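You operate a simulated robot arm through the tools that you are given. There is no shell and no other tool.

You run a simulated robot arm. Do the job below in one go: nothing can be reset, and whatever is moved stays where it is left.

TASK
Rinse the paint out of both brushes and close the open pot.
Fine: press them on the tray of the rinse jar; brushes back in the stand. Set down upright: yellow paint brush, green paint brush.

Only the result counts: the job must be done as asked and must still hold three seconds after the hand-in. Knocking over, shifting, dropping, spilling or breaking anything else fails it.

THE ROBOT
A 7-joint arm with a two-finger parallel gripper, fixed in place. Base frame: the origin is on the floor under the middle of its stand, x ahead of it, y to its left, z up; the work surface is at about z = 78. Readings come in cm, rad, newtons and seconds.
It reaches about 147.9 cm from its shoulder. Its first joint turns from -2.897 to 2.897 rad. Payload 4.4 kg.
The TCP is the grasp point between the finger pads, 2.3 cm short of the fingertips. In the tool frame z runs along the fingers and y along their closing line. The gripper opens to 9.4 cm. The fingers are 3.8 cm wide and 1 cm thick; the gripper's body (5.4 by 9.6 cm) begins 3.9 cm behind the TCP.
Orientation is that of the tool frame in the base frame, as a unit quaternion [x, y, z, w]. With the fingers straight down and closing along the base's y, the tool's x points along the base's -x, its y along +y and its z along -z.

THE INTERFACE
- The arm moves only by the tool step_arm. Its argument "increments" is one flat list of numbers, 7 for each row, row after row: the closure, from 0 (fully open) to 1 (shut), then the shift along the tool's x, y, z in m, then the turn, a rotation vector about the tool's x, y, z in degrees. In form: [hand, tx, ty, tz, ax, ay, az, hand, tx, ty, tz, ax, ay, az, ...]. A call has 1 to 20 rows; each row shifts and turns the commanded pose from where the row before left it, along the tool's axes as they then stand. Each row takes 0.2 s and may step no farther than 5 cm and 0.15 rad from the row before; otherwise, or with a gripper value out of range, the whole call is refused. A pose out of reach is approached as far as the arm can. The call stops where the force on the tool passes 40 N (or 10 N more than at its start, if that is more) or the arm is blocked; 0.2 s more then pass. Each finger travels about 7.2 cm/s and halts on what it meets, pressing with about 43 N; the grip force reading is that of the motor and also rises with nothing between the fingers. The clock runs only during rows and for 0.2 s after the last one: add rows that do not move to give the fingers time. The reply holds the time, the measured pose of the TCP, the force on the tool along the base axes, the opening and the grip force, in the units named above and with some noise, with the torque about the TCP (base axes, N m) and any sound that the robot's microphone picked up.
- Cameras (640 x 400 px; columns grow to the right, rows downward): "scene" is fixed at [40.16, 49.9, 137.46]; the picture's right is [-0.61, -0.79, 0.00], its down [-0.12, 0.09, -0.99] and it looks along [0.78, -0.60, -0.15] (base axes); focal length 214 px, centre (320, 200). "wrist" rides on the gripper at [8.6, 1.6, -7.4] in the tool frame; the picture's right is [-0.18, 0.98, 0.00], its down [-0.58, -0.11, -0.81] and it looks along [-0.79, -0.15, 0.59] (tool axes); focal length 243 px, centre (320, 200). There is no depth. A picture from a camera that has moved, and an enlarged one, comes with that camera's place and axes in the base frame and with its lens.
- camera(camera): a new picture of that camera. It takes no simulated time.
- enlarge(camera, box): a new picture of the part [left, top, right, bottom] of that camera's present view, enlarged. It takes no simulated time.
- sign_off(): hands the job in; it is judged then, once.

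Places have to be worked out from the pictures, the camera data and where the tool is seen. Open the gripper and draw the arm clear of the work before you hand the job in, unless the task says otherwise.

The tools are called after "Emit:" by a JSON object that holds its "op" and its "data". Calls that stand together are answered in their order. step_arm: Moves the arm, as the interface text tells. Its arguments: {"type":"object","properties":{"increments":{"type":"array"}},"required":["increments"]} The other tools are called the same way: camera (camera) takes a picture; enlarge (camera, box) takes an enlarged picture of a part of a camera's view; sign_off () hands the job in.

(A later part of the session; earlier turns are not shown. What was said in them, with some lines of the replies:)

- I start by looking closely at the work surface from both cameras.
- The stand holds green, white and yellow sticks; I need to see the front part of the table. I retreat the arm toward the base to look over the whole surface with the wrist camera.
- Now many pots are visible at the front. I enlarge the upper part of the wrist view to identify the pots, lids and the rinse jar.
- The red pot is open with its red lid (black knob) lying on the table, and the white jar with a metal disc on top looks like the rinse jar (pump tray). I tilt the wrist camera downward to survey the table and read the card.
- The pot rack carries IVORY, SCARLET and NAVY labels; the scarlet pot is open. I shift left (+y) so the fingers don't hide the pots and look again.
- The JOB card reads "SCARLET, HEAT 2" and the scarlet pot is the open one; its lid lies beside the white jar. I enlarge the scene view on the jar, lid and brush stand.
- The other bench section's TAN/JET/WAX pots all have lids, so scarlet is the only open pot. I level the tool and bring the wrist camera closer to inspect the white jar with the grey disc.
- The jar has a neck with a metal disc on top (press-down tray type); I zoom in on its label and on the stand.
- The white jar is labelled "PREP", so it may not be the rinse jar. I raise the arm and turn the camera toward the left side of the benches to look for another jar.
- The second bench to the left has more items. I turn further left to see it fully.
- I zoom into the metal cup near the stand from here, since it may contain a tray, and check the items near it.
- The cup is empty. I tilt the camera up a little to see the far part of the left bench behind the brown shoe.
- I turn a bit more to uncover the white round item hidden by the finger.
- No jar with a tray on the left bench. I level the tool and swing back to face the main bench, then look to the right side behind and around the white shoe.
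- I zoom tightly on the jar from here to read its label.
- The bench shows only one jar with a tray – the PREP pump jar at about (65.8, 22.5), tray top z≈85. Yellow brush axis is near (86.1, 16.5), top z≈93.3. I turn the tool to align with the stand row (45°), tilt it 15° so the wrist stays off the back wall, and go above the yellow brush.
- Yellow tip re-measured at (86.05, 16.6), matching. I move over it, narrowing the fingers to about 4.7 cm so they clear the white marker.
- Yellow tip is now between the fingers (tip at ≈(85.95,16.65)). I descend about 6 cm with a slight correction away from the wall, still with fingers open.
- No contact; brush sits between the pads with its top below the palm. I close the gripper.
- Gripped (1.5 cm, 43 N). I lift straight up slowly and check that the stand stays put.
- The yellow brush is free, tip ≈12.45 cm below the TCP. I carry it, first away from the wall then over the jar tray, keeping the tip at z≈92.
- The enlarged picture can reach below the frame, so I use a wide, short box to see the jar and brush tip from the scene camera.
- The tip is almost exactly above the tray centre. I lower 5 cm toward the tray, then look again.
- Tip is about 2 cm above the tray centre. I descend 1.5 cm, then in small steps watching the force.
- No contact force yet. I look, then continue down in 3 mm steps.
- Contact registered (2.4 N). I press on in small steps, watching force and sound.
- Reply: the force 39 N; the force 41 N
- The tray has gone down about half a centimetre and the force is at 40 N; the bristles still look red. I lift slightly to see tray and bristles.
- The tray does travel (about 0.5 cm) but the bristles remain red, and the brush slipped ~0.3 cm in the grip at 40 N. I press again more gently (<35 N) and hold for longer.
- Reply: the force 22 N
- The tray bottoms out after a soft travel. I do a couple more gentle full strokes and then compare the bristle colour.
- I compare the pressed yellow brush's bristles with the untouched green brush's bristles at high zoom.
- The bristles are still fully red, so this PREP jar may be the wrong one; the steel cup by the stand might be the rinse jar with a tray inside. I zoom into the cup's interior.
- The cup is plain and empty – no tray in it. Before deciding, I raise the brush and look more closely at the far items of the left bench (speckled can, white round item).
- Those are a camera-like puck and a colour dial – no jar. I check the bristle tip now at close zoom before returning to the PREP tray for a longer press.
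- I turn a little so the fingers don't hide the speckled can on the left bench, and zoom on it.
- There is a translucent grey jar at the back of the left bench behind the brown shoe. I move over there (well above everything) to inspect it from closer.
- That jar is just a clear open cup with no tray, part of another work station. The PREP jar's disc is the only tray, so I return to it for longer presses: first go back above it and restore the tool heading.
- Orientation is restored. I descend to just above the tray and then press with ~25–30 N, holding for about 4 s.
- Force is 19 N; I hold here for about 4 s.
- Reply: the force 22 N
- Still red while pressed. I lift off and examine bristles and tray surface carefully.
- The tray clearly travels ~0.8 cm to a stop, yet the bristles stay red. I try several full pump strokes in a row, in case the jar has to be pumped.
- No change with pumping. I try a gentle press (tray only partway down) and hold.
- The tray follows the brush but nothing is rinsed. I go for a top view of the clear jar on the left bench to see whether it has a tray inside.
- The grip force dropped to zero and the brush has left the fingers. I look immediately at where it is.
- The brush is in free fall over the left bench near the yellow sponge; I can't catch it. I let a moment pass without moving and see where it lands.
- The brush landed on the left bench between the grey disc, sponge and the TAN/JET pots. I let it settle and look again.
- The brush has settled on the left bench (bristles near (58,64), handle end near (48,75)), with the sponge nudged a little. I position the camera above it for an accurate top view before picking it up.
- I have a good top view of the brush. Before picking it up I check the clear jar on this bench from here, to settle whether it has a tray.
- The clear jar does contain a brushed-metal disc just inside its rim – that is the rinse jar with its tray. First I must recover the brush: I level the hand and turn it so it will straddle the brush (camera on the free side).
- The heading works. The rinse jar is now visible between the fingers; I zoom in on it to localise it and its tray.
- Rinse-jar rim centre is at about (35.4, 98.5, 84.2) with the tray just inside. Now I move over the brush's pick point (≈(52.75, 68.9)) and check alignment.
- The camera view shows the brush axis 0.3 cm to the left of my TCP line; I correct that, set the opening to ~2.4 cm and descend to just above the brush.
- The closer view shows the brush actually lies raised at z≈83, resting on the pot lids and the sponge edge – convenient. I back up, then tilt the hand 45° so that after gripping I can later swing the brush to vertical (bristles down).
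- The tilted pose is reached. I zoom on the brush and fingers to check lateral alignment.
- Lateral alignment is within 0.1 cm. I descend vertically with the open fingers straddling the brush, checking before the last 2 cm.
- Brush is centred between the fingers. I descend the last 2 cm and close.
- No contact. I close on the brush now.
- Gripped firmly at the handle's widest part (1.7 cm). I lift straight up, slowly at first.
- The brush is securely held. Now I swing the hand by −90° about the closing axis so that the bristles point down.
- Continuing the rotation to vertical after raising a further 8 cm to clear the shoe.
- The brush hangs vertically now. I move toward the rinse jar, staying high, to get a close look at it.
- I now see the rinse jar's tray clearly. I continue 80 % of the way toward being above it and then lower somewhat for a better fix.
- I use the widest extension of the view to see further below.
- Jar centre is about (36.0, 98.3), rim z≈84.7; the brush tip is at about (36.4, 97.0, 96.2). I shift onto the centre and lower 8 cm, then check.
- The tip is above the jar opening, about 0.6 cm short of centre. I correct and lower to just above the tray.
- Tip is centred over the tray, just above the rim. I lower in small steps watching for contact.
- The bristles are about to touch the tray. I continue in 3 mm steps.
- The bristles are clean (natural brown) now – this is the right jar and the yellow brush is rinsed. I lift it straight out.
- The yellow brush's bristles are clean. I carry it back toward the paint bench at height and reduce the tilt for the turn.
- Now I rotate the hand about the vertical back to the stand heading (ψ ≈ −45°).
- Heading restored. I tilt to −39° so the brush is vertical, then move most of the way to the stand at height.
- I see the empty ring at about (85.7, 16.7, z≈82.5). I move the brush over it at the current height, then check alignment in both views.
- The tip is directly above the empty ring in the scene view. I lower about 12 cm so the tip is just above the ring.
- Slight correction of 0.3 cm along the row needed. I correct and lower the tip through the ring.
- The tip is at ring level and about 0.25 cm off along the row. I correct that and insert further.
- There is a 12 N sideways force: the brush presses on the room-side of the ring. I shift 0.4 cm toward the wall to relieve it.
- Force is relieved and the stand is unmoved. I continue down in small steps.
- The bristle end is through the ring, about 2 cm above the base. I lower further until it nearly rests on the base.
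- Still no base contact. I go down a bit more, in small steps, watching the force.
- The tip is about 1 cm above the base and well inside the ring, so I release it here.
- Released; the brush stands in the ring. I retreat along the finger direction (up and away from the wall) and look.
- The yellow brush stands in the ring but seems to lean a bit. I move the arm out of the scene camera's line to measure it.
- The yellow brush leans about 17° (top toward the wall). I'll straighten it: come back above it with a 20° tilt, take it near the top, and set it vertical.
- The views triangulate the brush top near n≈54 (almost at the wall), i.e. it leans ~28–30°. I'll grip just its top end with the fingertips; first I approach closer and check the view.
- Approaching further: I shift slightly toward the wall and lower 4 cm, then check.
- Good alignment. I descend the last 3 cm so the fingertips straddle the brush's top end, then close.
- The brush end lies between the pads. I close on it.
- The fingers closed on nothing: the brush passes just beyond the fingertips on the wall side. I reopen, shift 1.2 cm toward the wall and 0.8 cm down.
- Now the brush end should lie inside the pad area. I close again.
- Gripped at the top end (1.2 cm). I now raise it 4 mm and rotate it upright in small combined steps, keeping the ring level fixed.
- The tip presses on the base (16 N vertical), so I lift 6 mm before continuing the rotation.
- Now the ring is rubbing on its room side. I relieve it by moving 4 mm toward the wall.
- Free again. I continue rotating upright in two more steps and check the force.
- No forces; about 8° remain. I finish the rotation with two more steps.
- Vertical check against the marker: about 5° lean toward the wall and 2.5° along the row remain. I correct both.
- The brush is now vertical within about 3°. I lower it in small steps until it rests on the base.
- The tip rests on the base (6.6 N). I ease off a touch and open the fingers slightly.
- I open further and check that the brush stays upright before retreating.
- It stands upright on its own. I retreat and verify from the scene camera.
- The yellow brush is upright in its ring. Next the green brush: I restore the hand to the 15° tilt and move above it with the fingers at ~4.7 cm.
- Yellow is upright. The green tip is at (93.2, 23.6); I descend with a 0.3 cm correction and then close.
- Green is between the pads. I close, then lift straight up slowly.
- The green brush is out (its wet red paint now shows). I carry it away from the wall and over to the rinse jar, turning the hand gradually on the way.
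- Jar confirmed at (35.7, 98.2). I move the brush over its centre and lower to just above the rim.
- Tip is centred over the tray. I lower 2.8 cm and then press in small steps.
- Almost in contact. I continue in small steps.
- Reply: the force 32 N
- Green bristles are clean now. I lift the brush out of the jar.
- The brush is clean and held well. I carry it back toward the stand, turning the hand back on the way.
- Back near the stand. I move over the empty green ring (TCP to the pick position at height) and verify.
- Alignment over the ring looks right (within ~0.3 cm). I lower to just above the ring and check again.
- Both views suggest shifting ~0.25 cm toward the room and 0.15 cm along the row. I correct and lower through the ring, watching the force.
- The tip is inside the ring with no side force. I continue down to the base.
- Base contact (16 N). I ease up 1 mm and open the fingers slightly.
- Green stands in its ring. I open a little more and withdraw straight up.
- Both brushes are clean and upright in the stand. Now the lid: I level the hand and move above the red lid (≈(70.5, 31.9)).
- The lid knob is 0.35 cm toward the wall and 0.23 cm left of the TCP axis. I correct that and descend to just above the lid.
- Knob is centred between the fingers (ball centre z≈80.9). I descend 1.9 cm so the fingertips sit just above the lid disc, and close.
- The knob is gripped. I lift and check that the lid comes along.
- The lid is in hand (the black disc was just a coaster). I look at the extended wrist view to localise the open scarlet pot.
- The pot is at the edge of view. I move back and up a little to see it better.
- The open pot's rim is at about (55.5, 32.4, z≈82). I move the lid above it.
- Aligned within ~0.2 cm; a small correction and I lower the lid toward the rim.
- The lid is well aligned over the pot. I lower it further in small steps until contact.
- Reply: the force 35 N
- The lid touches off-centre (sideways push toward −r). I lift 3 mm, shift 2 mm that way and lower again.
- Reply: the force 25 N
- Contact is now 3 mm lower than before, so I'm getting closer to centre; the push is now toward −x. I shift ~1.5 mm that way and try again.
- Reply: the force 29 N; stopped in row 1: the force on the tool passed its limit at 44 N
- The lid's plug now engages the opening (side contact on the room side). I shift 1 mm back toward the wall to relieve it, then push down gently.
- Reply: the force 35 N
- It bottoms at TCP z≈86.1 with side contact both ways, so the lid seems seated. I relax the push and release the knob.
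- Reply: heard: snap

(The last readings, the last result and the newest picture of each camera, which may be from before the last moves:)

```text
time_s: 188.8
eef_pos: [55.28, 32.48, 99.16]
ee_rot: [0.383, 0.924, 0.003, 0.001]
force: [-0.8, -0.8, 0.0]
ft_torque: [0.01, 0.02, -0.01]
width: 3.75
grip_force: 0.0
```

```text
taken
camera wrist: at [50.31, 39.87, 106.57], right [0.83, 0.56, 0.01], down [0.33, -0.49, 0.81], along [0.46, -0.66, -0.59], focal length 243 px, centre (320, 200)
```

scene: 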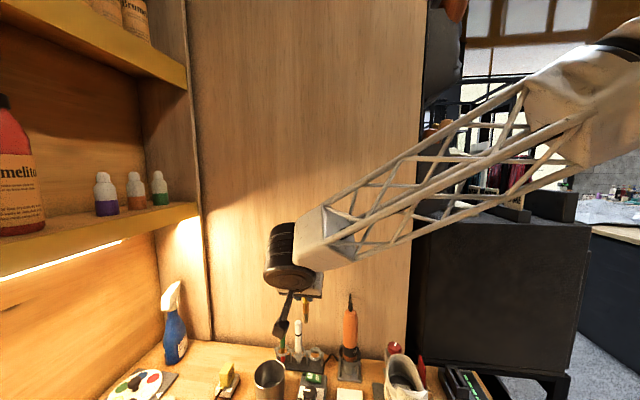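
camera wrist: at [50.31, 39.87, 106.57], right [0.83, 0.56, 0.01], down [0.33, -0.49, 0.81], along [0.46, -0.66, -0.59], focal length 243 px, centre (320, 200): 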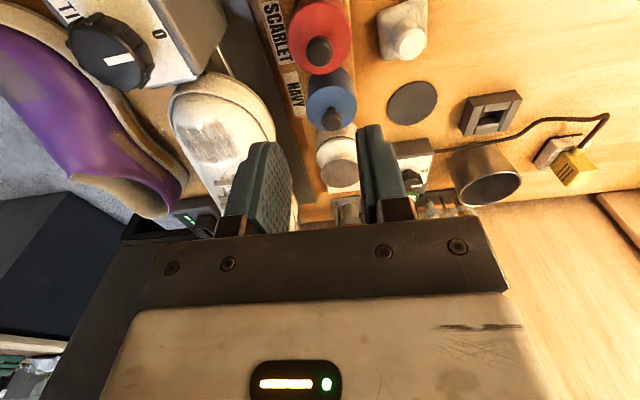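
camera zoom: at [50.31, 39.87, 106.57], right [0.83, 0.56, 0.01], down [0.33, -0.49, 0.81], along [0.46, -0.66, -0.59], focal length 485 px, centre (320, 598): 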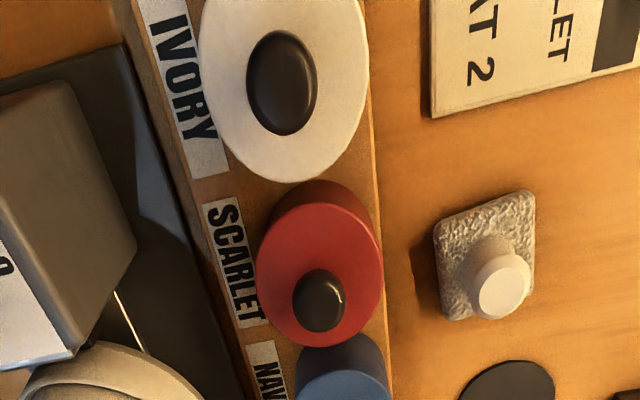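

A "snap" was heard: the lid is closed on the scarlet pot. Finally I want to check the sponge on the left bench that the falling brush nudged; I return to an earlier camera pose (t=9.4 s) so I can compare pictures directly.

Emit:
{"op": "step_arm", "data": {"increments": [0.6, 0, 0, -0.04, 0, 0, 0, 0.6, 0, 0, -0.04, 0, 0, 0, 0.6, 0, 0, -0.04, 0, 0, 0, 0.6, 0, 0, -0.04, 0, 0, 0, 0.6, 0, 0, -0.0393, 0, 0, 0, 0.6, 0, 0, 0, 0, 0, -8.2, 0.6, 0, 0, 0, 0, 0, -8.2, 0.6, 0, 0, 0, 0, 0, -8.2, 0.6, 0, 0, 0, 0, 0, -8.2, 0.6, 0, 0, 0, 0, 0, -8.2, 0.6, 0, 0, 0, 0, 0, -8.2, 0.6, 0, 0, 0, 0, 0, -8.2, 0.6, 0, 0, 0, 0, 0, -8.2]}}

Emit:
{"op": "step_arm", "data": {"increments": [0.6, 0, 0, 0, 0, 0, -8.2, 0.6, 0, 0, 0, 0, 0, -8.2, 0.6, 0, 0, 0, 0, 0, -8.2, 0.6, 0, 0, 0, 0, 0, -8.2, 0.6, 0, 0, 0, 0, 0, -8.2, 0.6, 0, 0, 0, 0, 0, -8.2, 0.6, 0, 0, 0, 0, 0, -8.2, 0.6, 0, 0, 0, 0, 0, -7.2, 0, 0.0212, 0.0397, 0, 0, 0, 0, 0, 0.0212, 0.0397, 0, 0, 0, 0, 0, 0, 0, 0, 0, 0, 0]}}

Emit:
{"op": "camera", "data": {"camera": "wrist"}}

Emit:
{"op": "enlarge", "data": {"camera": "wrist", "box": [280, 130, 430, 230]}}

```text
time_s: 191.6
eef_pos: [55.34, 32.33, 119.06]
ee_rot: [-0.18, 0.984, 0.002, 0.002]
force: [0.7, -0.9, -1.2]
ft_torque: [0.02, 0.04, 0.04]
width: 3.75
grip_force: 0.0
```

```text
time_s: 194.0
eef_pos: [47.01, 28.68, 119.04]
ee_rot: [-0.676, 0.737, 0.001, 0.003]
force: [0.1, 0.3, -0.5]
ft_torque: [0.0, -0.01, -0.02]
width: 9.41
grip_force: 0.0
```

```text
taken
camera wrist: at [44.55, 20.33, 126.43], right [-0.96, 0.27, 0.0], down [0.15, 0.57, 0.81], along [0.22, 0.78, -0.59], focal length 243 px, centre (320, 200)
```

wrist: 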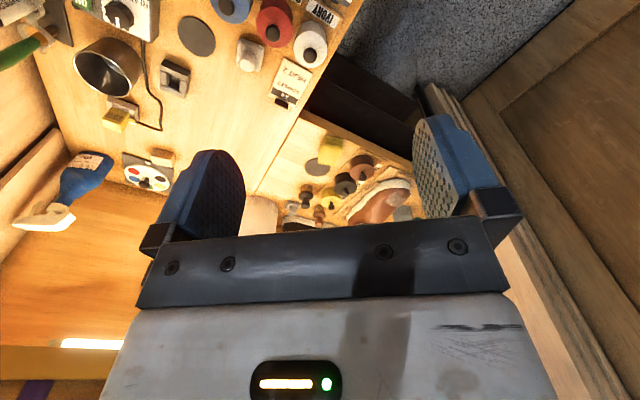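

```text
4.00 times, centred on (355, 180) of wrist
camera zoom: at [44.55, 20.33, 126.43], right [-0.96, 0.27, 0.0], down [0.15, 0.57, 0.81], along [0.22, 0.78, -0.59], focal length 970 px, centre (180, 280)
```

zoom: 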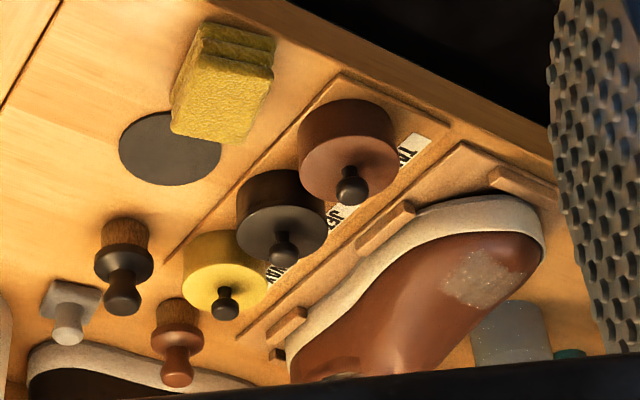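

Comparing with the t=9.4 picture: everything on the left bench is unchanged except the sponge, which has moved about 1.2 cm and turned about 12°. I'll put it back; first a closer look at it.

Emit:
{"op": "step_arm", "data": {"increments": [0, -0.0365, -0.0102, 0.0183, 0, 0, 0, 0, -0.0365, -0.0102, 0.0183, 0, 0, 0, 0, -0.0365, -0.0102, 0.0183, 0, 0, 0, 0, -0.0365, -0.0102, 0.0183, 0, 0, 0, 0, -0.0365, -0.0102, 0.0183, 0, 0, 0, 0, -0.0365, -0.0102, 0.0183, 0, 0, 0]}}

Emit:
{"op": "enlarge", "data": {"camera": "wrist", "box": [220, 0, 420, 120]}}

Emit:
{"op": "camera", "data": {"camera": "wrist"}}

```text
time_s: 195.4
eef_pos: [55.26, 50.3, 108.27]
ee_rot: [-0.676, 0.737, 0.0, 0.005]
force: [-0.5, 0.4, 1.0]
ft_torque: [-0.01, 0.0, 0.0]
width: 9.38
grip_force: 0.0
```

```text
3.20 times, centred on (320, 60) of wrist
camera zoom: at [52.71, 41.88, 115.52], right [-0.96, 0.27, 0.0], down [0.15, 0.57, 0.81], along [0.22, 0.78, -0.59], focal length 776 px, centre (320, 648)
```

zoom: 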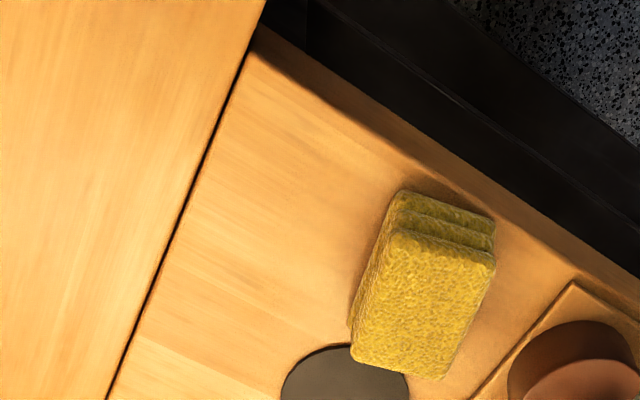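

```text
taken
camera wrist: at [52.71, 41.88, 115.52], right [-0.96, 0.27, 0.0], down [0.15, 0.57, 0.81], along [0.22, 0.78, -0.59], focal length 243 px, centre (320, 200)
```

wrist: 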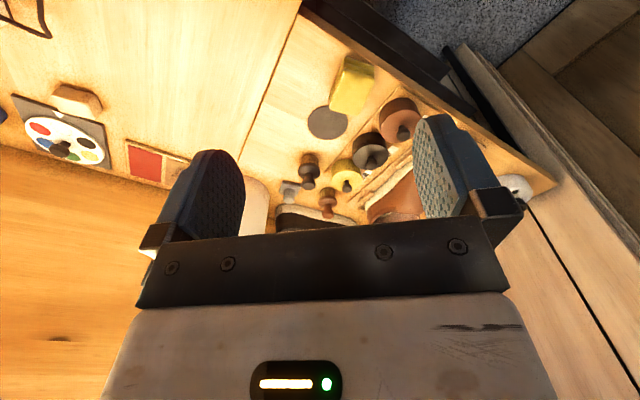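

The sponge is a 4.5 × 6.4 cm block centred near (53.6, 62.0), turned to ~60°; originally it was about 0.9 cm in −x and 0.7 cm in +y of that and ~10° less. I align the hand with it and move above.

Emit:
{"op": "step_arm", "data": {"increments": [0.2, 0, 0, 0, 0, 0, 6.25, 0.2, 0, 0, 0, 0, 0, 6.25, 0.2, 0, 0, 0, 0, 0, 6.25, 0.2, 0, 0, 0, 0, 0, 6.25, 0.2, -0.0186, 0.0146, 0.032, 0, 0, 0, 0.2, -0.0186, 0.0146, 0.032, 0, 0, 0, 0.2, -0.0186, 0.0146, 0.032, 0, 0, 0, 0.2, -0.0186, 0.0146, 0.032, 0, 0, 0, 0.2, -0.0186, 0.0146, 0.032, 0, 0, 0, 0.2, 0, 0, 0, 0, 0, 0]}}

Emit:
{"op": "enlarge", "data": {"camera": "wrist", "box": [160, 0, 480, 2]}}

Emit:
{"op": "camera", "data": {"camera": "wrist"}}

```text
time_s: 197.6
eef_pos: [53.38, 61.9, 92.34]
ee_rot: [-0.501, 0.865, 0.001, 0.003]
force: [0.3, 0.9, -0.5]
ft_torque: [-0.03, 0.01, 0.02]
width: 7.51
grip_force: 0.0
```

```text
2.00 times, centred on (320, 1) of wrist
camera zoom: at [47.55, 55.29, 99.68], right [-0.76, 0.65, 0.0], down [0.38, 0.45, 0.81], along [0.53, 0.62, -0.59], focal length 485 px, centre (320, 598)
```

zoom: 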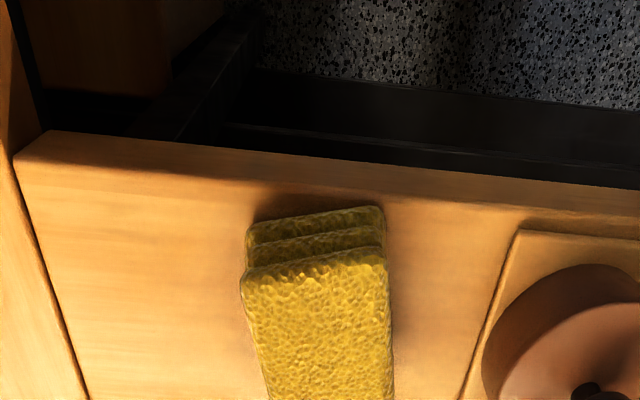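

```text
taken
camera wrist: at [47.55, 55.29, 99.68], right [-0.76, 0.65, 0.0], down [0.38, 0.45, 0.81], along [0.53, 0.62, -0.59], focal length 243 px, centre (320, 200)
```

wrist: 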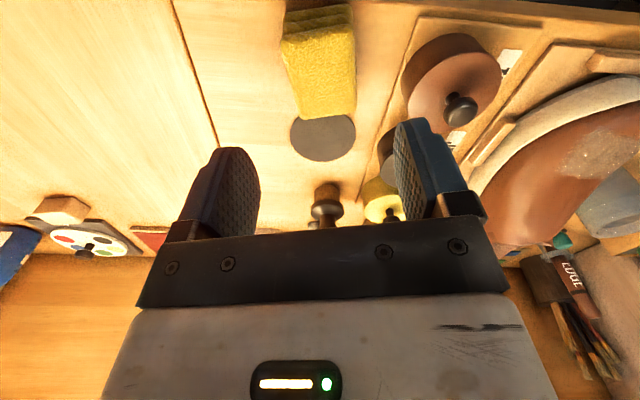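

The hand is aligned with and centred over the sponge. I descend with open fingers on both sides.

Emit:
{"op": "step_arm", "data": {"increments": [0.2, 0, 0, 0.04, 0, 0, 0, 0.2, 0, 0, 0.04, 0, 0, 0, 0.2, 0, 0, 0.02, 0, 0, 0, 0.2, 0, 0, 0.01, 0, 0, 0, 0.2, 0, 0, 0, 0, 0, 0]}}

Emit:
{"op": "camera", "data": {"camera": "wrist"}}

```text
time_s: 198.8
eef_pos: [53.54, 61.89, 81.24]
ee_rot: [-0.501, 0.866, 0.001, 0.003]
force: [-0.6, -0.1, -0.2]
ft_torque: [-0.03, -0.04, 0.02]
width: 7.51
grip_force: 0.0
```

```text
taken
camera wrist: at [47.61, 55.31, 88.47], right [-0.76, 0.65, 0.0], down [0.38, 0.45, 0.81], along [0.53, 0.62, -0.59], focal length 243 px, centre (320, 200)
```

wrist: 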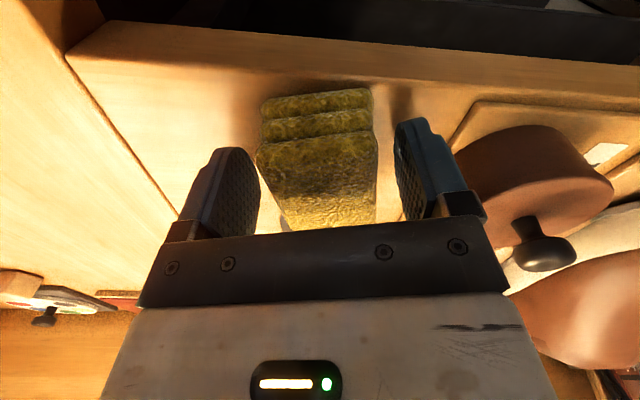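

The sponge is between the fingers. I close to about its width for a light grip.

Emit:
{"op": "step_arm", "data": {"increments": [0.54, 0, 0, 0, 0, 0, 0, 0.54, 0, 0, 0, 0, 0, 0, 0.54, 0, 0, 0, 0, 0, 0]}}

Emit:
{"op": "camera", "data": {"camera": "wrist"}}

```text
time_s: 199.6
eef_pos: [53.47, 61.85, 81.19]
ee_rot: [-0.501, 0.866, 0.0, 0.003]
force: [0.5, -0.2, 0.7]
ft_torque: [0.03, -0.01, 0.01]
width: 5.09
grip_force: 42.4
```

```text
taken
camera wrist: at [47.6, 55.3, 88.48], right [-0.76, 0.65, 0.0], down [0.38, 0.45, 0.81], along [0.53, 0.62, -0.59], focal length 243 px, centre (320, 200)
```

wrist: 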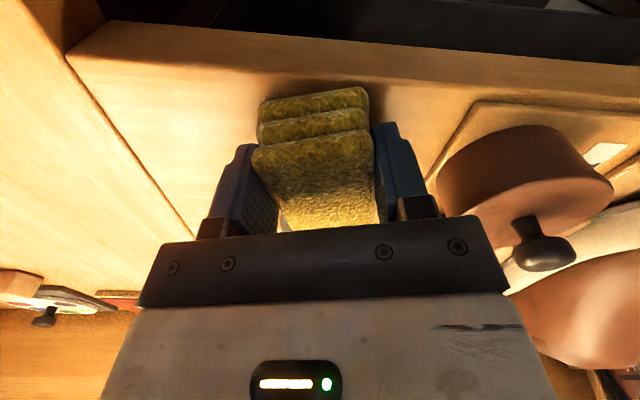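

The sponge (5.1 cm wide) is held. I slide it back: 1.1 cm and −10.5° in two small steps.

Emit:
{"op": "step_arm", "data": {"increments": [0.54, -0.0011, 0.0056, 0, 0, 0, 5.25, 0.54, -0.0006, 0.0056, 0, 0, 0, 5.25, 0.54, 0, 0, 0, 0, 0, 0, 0.54, 0, 0, 0, 0, 0, 0]}}

Emit:
{"op": "step_arm", "data": {"increments": [0.35, 0, 0, 0, 0, 0, 0, 0.35, 0, 0, 0, 0, 0, 0, 0.35, 0, 0, -0.02, 0, 0, 0, 0.35, 0, 0, -0.04, 0, 0, 0, 0.35, 0, 0, -0.04, 0, 0, 0, 0.35, 0, 0, -0.04, 0, 0, 0, 0.35, 0, 0, -0.04, 0, 0, 0]}}

Emit:
{"op": "camera", "data": {"camera": "wrist"}}

```text
time_s: 200.6
eef_pos: [52.63, 62.59, 81.32]
ee_rot: [-0.419, 0.908, 0.002, 0.002]
force: [-0.4, 0.1, 0.1]
ft_torque: [-0.04, 0.0, 0.01]
width: 5.09
grip_force: 43.6
```

```text
time_s: 202.2
eef_pos: [52.38, 62.39, 99.16]
ee_rot: [-0.419, 0.908, 0.002, 0.003]
force: [-0.6, 0.1, -0.6]
ft_torque: [0.01, -0.03, 0.01]
width: 6.11
grip_force: 0.1
```

```text
taken
camera wrist: at [45.36, 57.06, 106.45], right [-0.63, 0.78, 0.0], down [0.46, 0.37, 0.81], along [0.63, 0.51, -0.59], focal length 243 px, centre (320, 200)
```

wrist: 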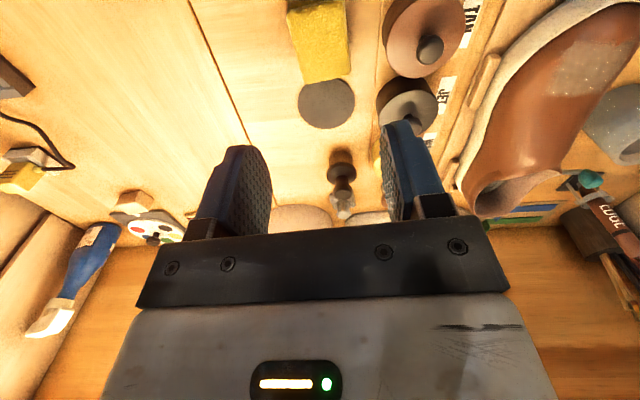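

Released. I return to the comparison pose to verify the sponge's position against the initial picture.

Emit:
{"op": "step_arm", "data": {"increments": [0, 0.0322, -0.0197, -0.0221, 0, 0, 0, 0, 0.0322, -0.0197, -0.0221, 0, 0, 0, 0, 0.0322, -0.0197, -0.0221, 0, 0, 0, 0, 0.0322, -0.0197, -0.0221, 0, 0, 0, 0, 0.0322, -0.0197, -0.0221, 0, 0, 0, 0, 0.0322, -0.0197, -0.0221, 0, 0, 0, 0, 0.0322, -0.0197, -0.0221, 0, 0, 0, 0, 0.0322, -0.0197, -0.0221, 0, 0, 0, 0, 0.0322, -0.0197, -0.0221, 0, 0, 0, 0, 0, 0, 0, 0, 0, -7.1, 0, 0, 0, 0, 0, 0, -7.1, 0, 0, 0, 0, 0, 0, -7.1, 0, 0, 0, 0, 0, 0, -7.1, 0, 0, 0, 0, 0, 0, -7.1, 0, 0, 0, 0, 0, 0, 0]}}

Emit:
{"op": "enlarge", "data": {"camera": "wrist", "box": [280, 130, 430, 230]}}

Emit:
{"op": "enlarge", "data": {"camera": "wrist", "box": [60, 20, 200, 150]}}

Emit:
{"op": "enlarge", "data": {"camera": "wrist", "box": [240, 0, 440, 220]}}

Emit:
{"op": "camera", "data": {"camera": "scene"}}

```text
time_s: 205.4
eef_pos: [47.08, 29.11, 118.97]
ee_rot: [-0.677, 0.736, 0.001, 0.003]
force: [0.6, -0.1, 0.1]
ft_torque: [-0.03, 0.02, 0.01]
width: 9.41
grip_force: 0.1
```

```text
4.00 times, centred on (355, 180) of wrist
camera zoom: at [44.71, 20.55, 126.33], right [-0.96, 0.27, 0.0], down [0.15, 0.57, 0.81], along [0.22, 0.78, -0.59], focal length 970 px, centre (180, 280)
```

zoom: 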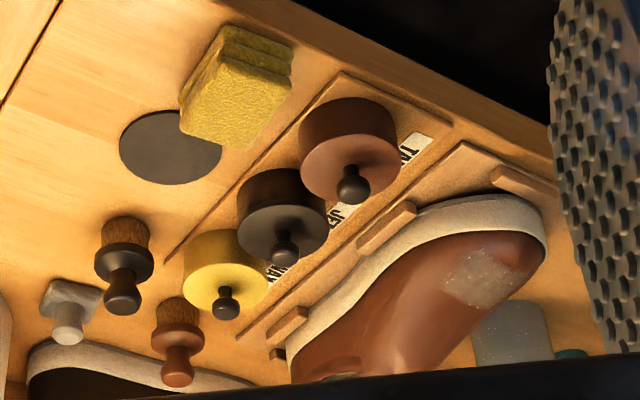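

```text
3.08 times, centred on (130, 85) of wrist
camera zoom: at [44.71, 20.55, 126.33], right [-0.96, 0.27, 0.0], down [0.15, 0.57, 0.81], along [0.22, 0.78, -0.59], focal length 746 px, centre (905, 554)
```

zoom: 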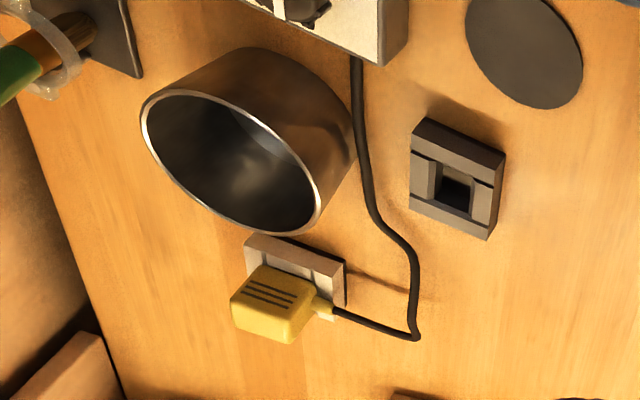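

```text
1.82 times, centred on (340, 110) of wrist
camera zoom: at [44.71, 20.55, 126.33], right [-0.96, 0.27, 0.0], down [0.15, 0.57, 0.81], along [0.22, 0.78, -0.59], focal length 441 px, centre (284, 364)
```

zoom: 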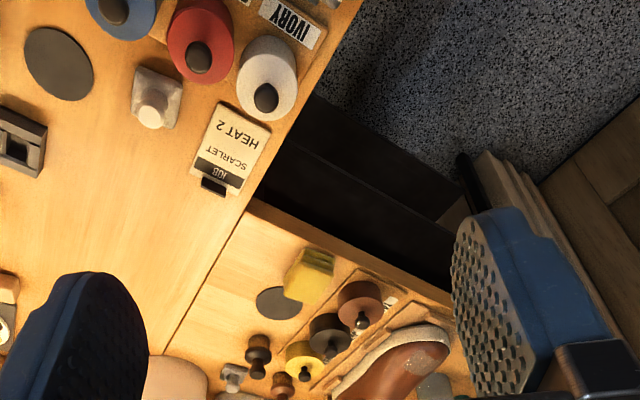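

```text
taken
```

scene: 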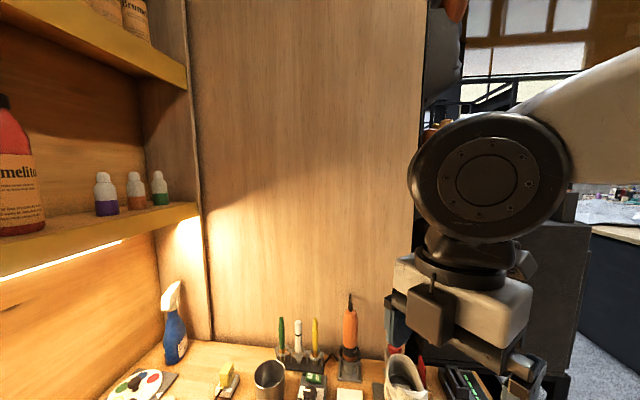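

The sponge is back within a few millimetres and everything else matches the initial views. I do a final check of brushes and pots from the scene camera.

Emit:
{"op": "enlarge", "data": {"camera": "scene", "box": [255, 305, 355, 385]}}

Emit:
{"op": "enlarge", "data": {"camera": "wrist", "box": [180, 0, 340, 90]}}

Emit:
{"op": "enlarge", "data": {"camera": "scene", "box": [80, 270, 480, 400]}}

```text
5.00 times, centred on (305, 345) of scene
camera zoom: at [40.16, 49.9, 137.46], right [-0.61, -0.79, 0.0], down [-0.12, 0.09, -0.99], along [0.78, -0.6, -0.15], focal length 1072 px, centre (395, -525)
```

zoom: 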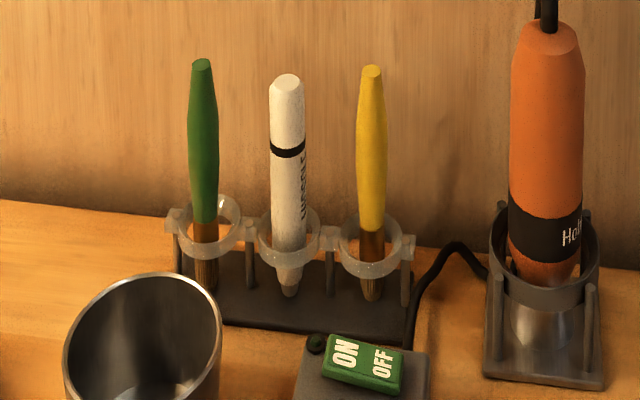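

```text
4.00 times, centred on (260, 45) of wrist
camera zoom: at [44.71, 20.55, 126.33], right [-0.96, 0.27, 0.0], down [0.15, 0.57, 0.81], along [0.22, 0.78, -0.59], focal length 970 px, centre (560, 820)
```

zoom: 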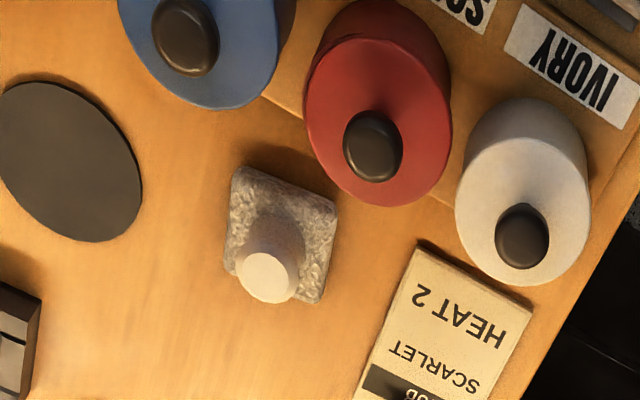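

```text
1.60 times, centred on (280, 335) of scene
camera zoom: at [40.16, 49.9, 137.46], right [-0.61, -0.79, 0.0], down [-0.12, 0.09, -0.99], along [0.78, -0.6, -0.15], focal length 343 px, centre (384, -16)
```

zoom: 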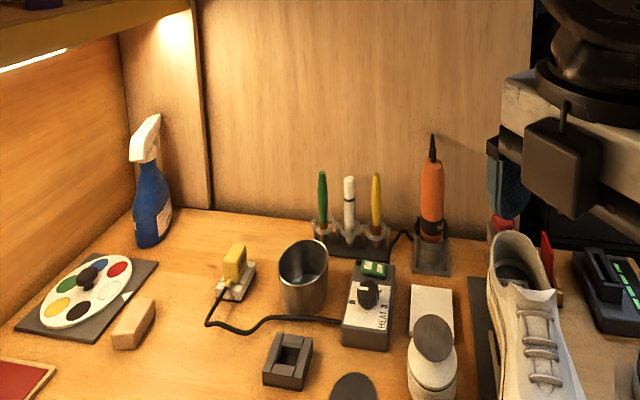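

Both brushes are clean and upright in the stand, the scarlet pot's lid snapped shut, and everything else sits where it was. The gripper is open and the arm is well above the work, so I hand the job in.

Emit:
{"op": "sign_off", "data": {}}

```text
The job is handed in.
```

The job is handed in: both brushes are rinsed and standing upright in the stand, and the scarlet pot is closed. Several things went wrong on the way.

- **Brushes:** I pressed both on the metal tray inside the clear rinse jar on the left bench, and their bristles came out clean. The yellow brush first settled leaning about 28°, so I regripped it and set it straight.
- **Pot:** The red lid went onto the scarlet pot with an audible snap.
- **Wrong jar first:** I first pressed the yellow brush several times on the tray of the PREP jar by mistake. It rinsed nothing there, and the jar did not move.
- **Dropped brush:** The yellow brush fell from the gripper onto the left bench for a reason I could not identify. It landed on the pot lids and the edge of the sponge. I picked it up and finished it.
- **Sponge:** The fall pushed the sponge about 1.2 cm and turned it about 10°. I slid it back to within roughly 0.4 cm and about 5° of where it started.

In the final pictures nothing else had visibly moved. The gripper is open and the arm is drawn up, well above the bench.
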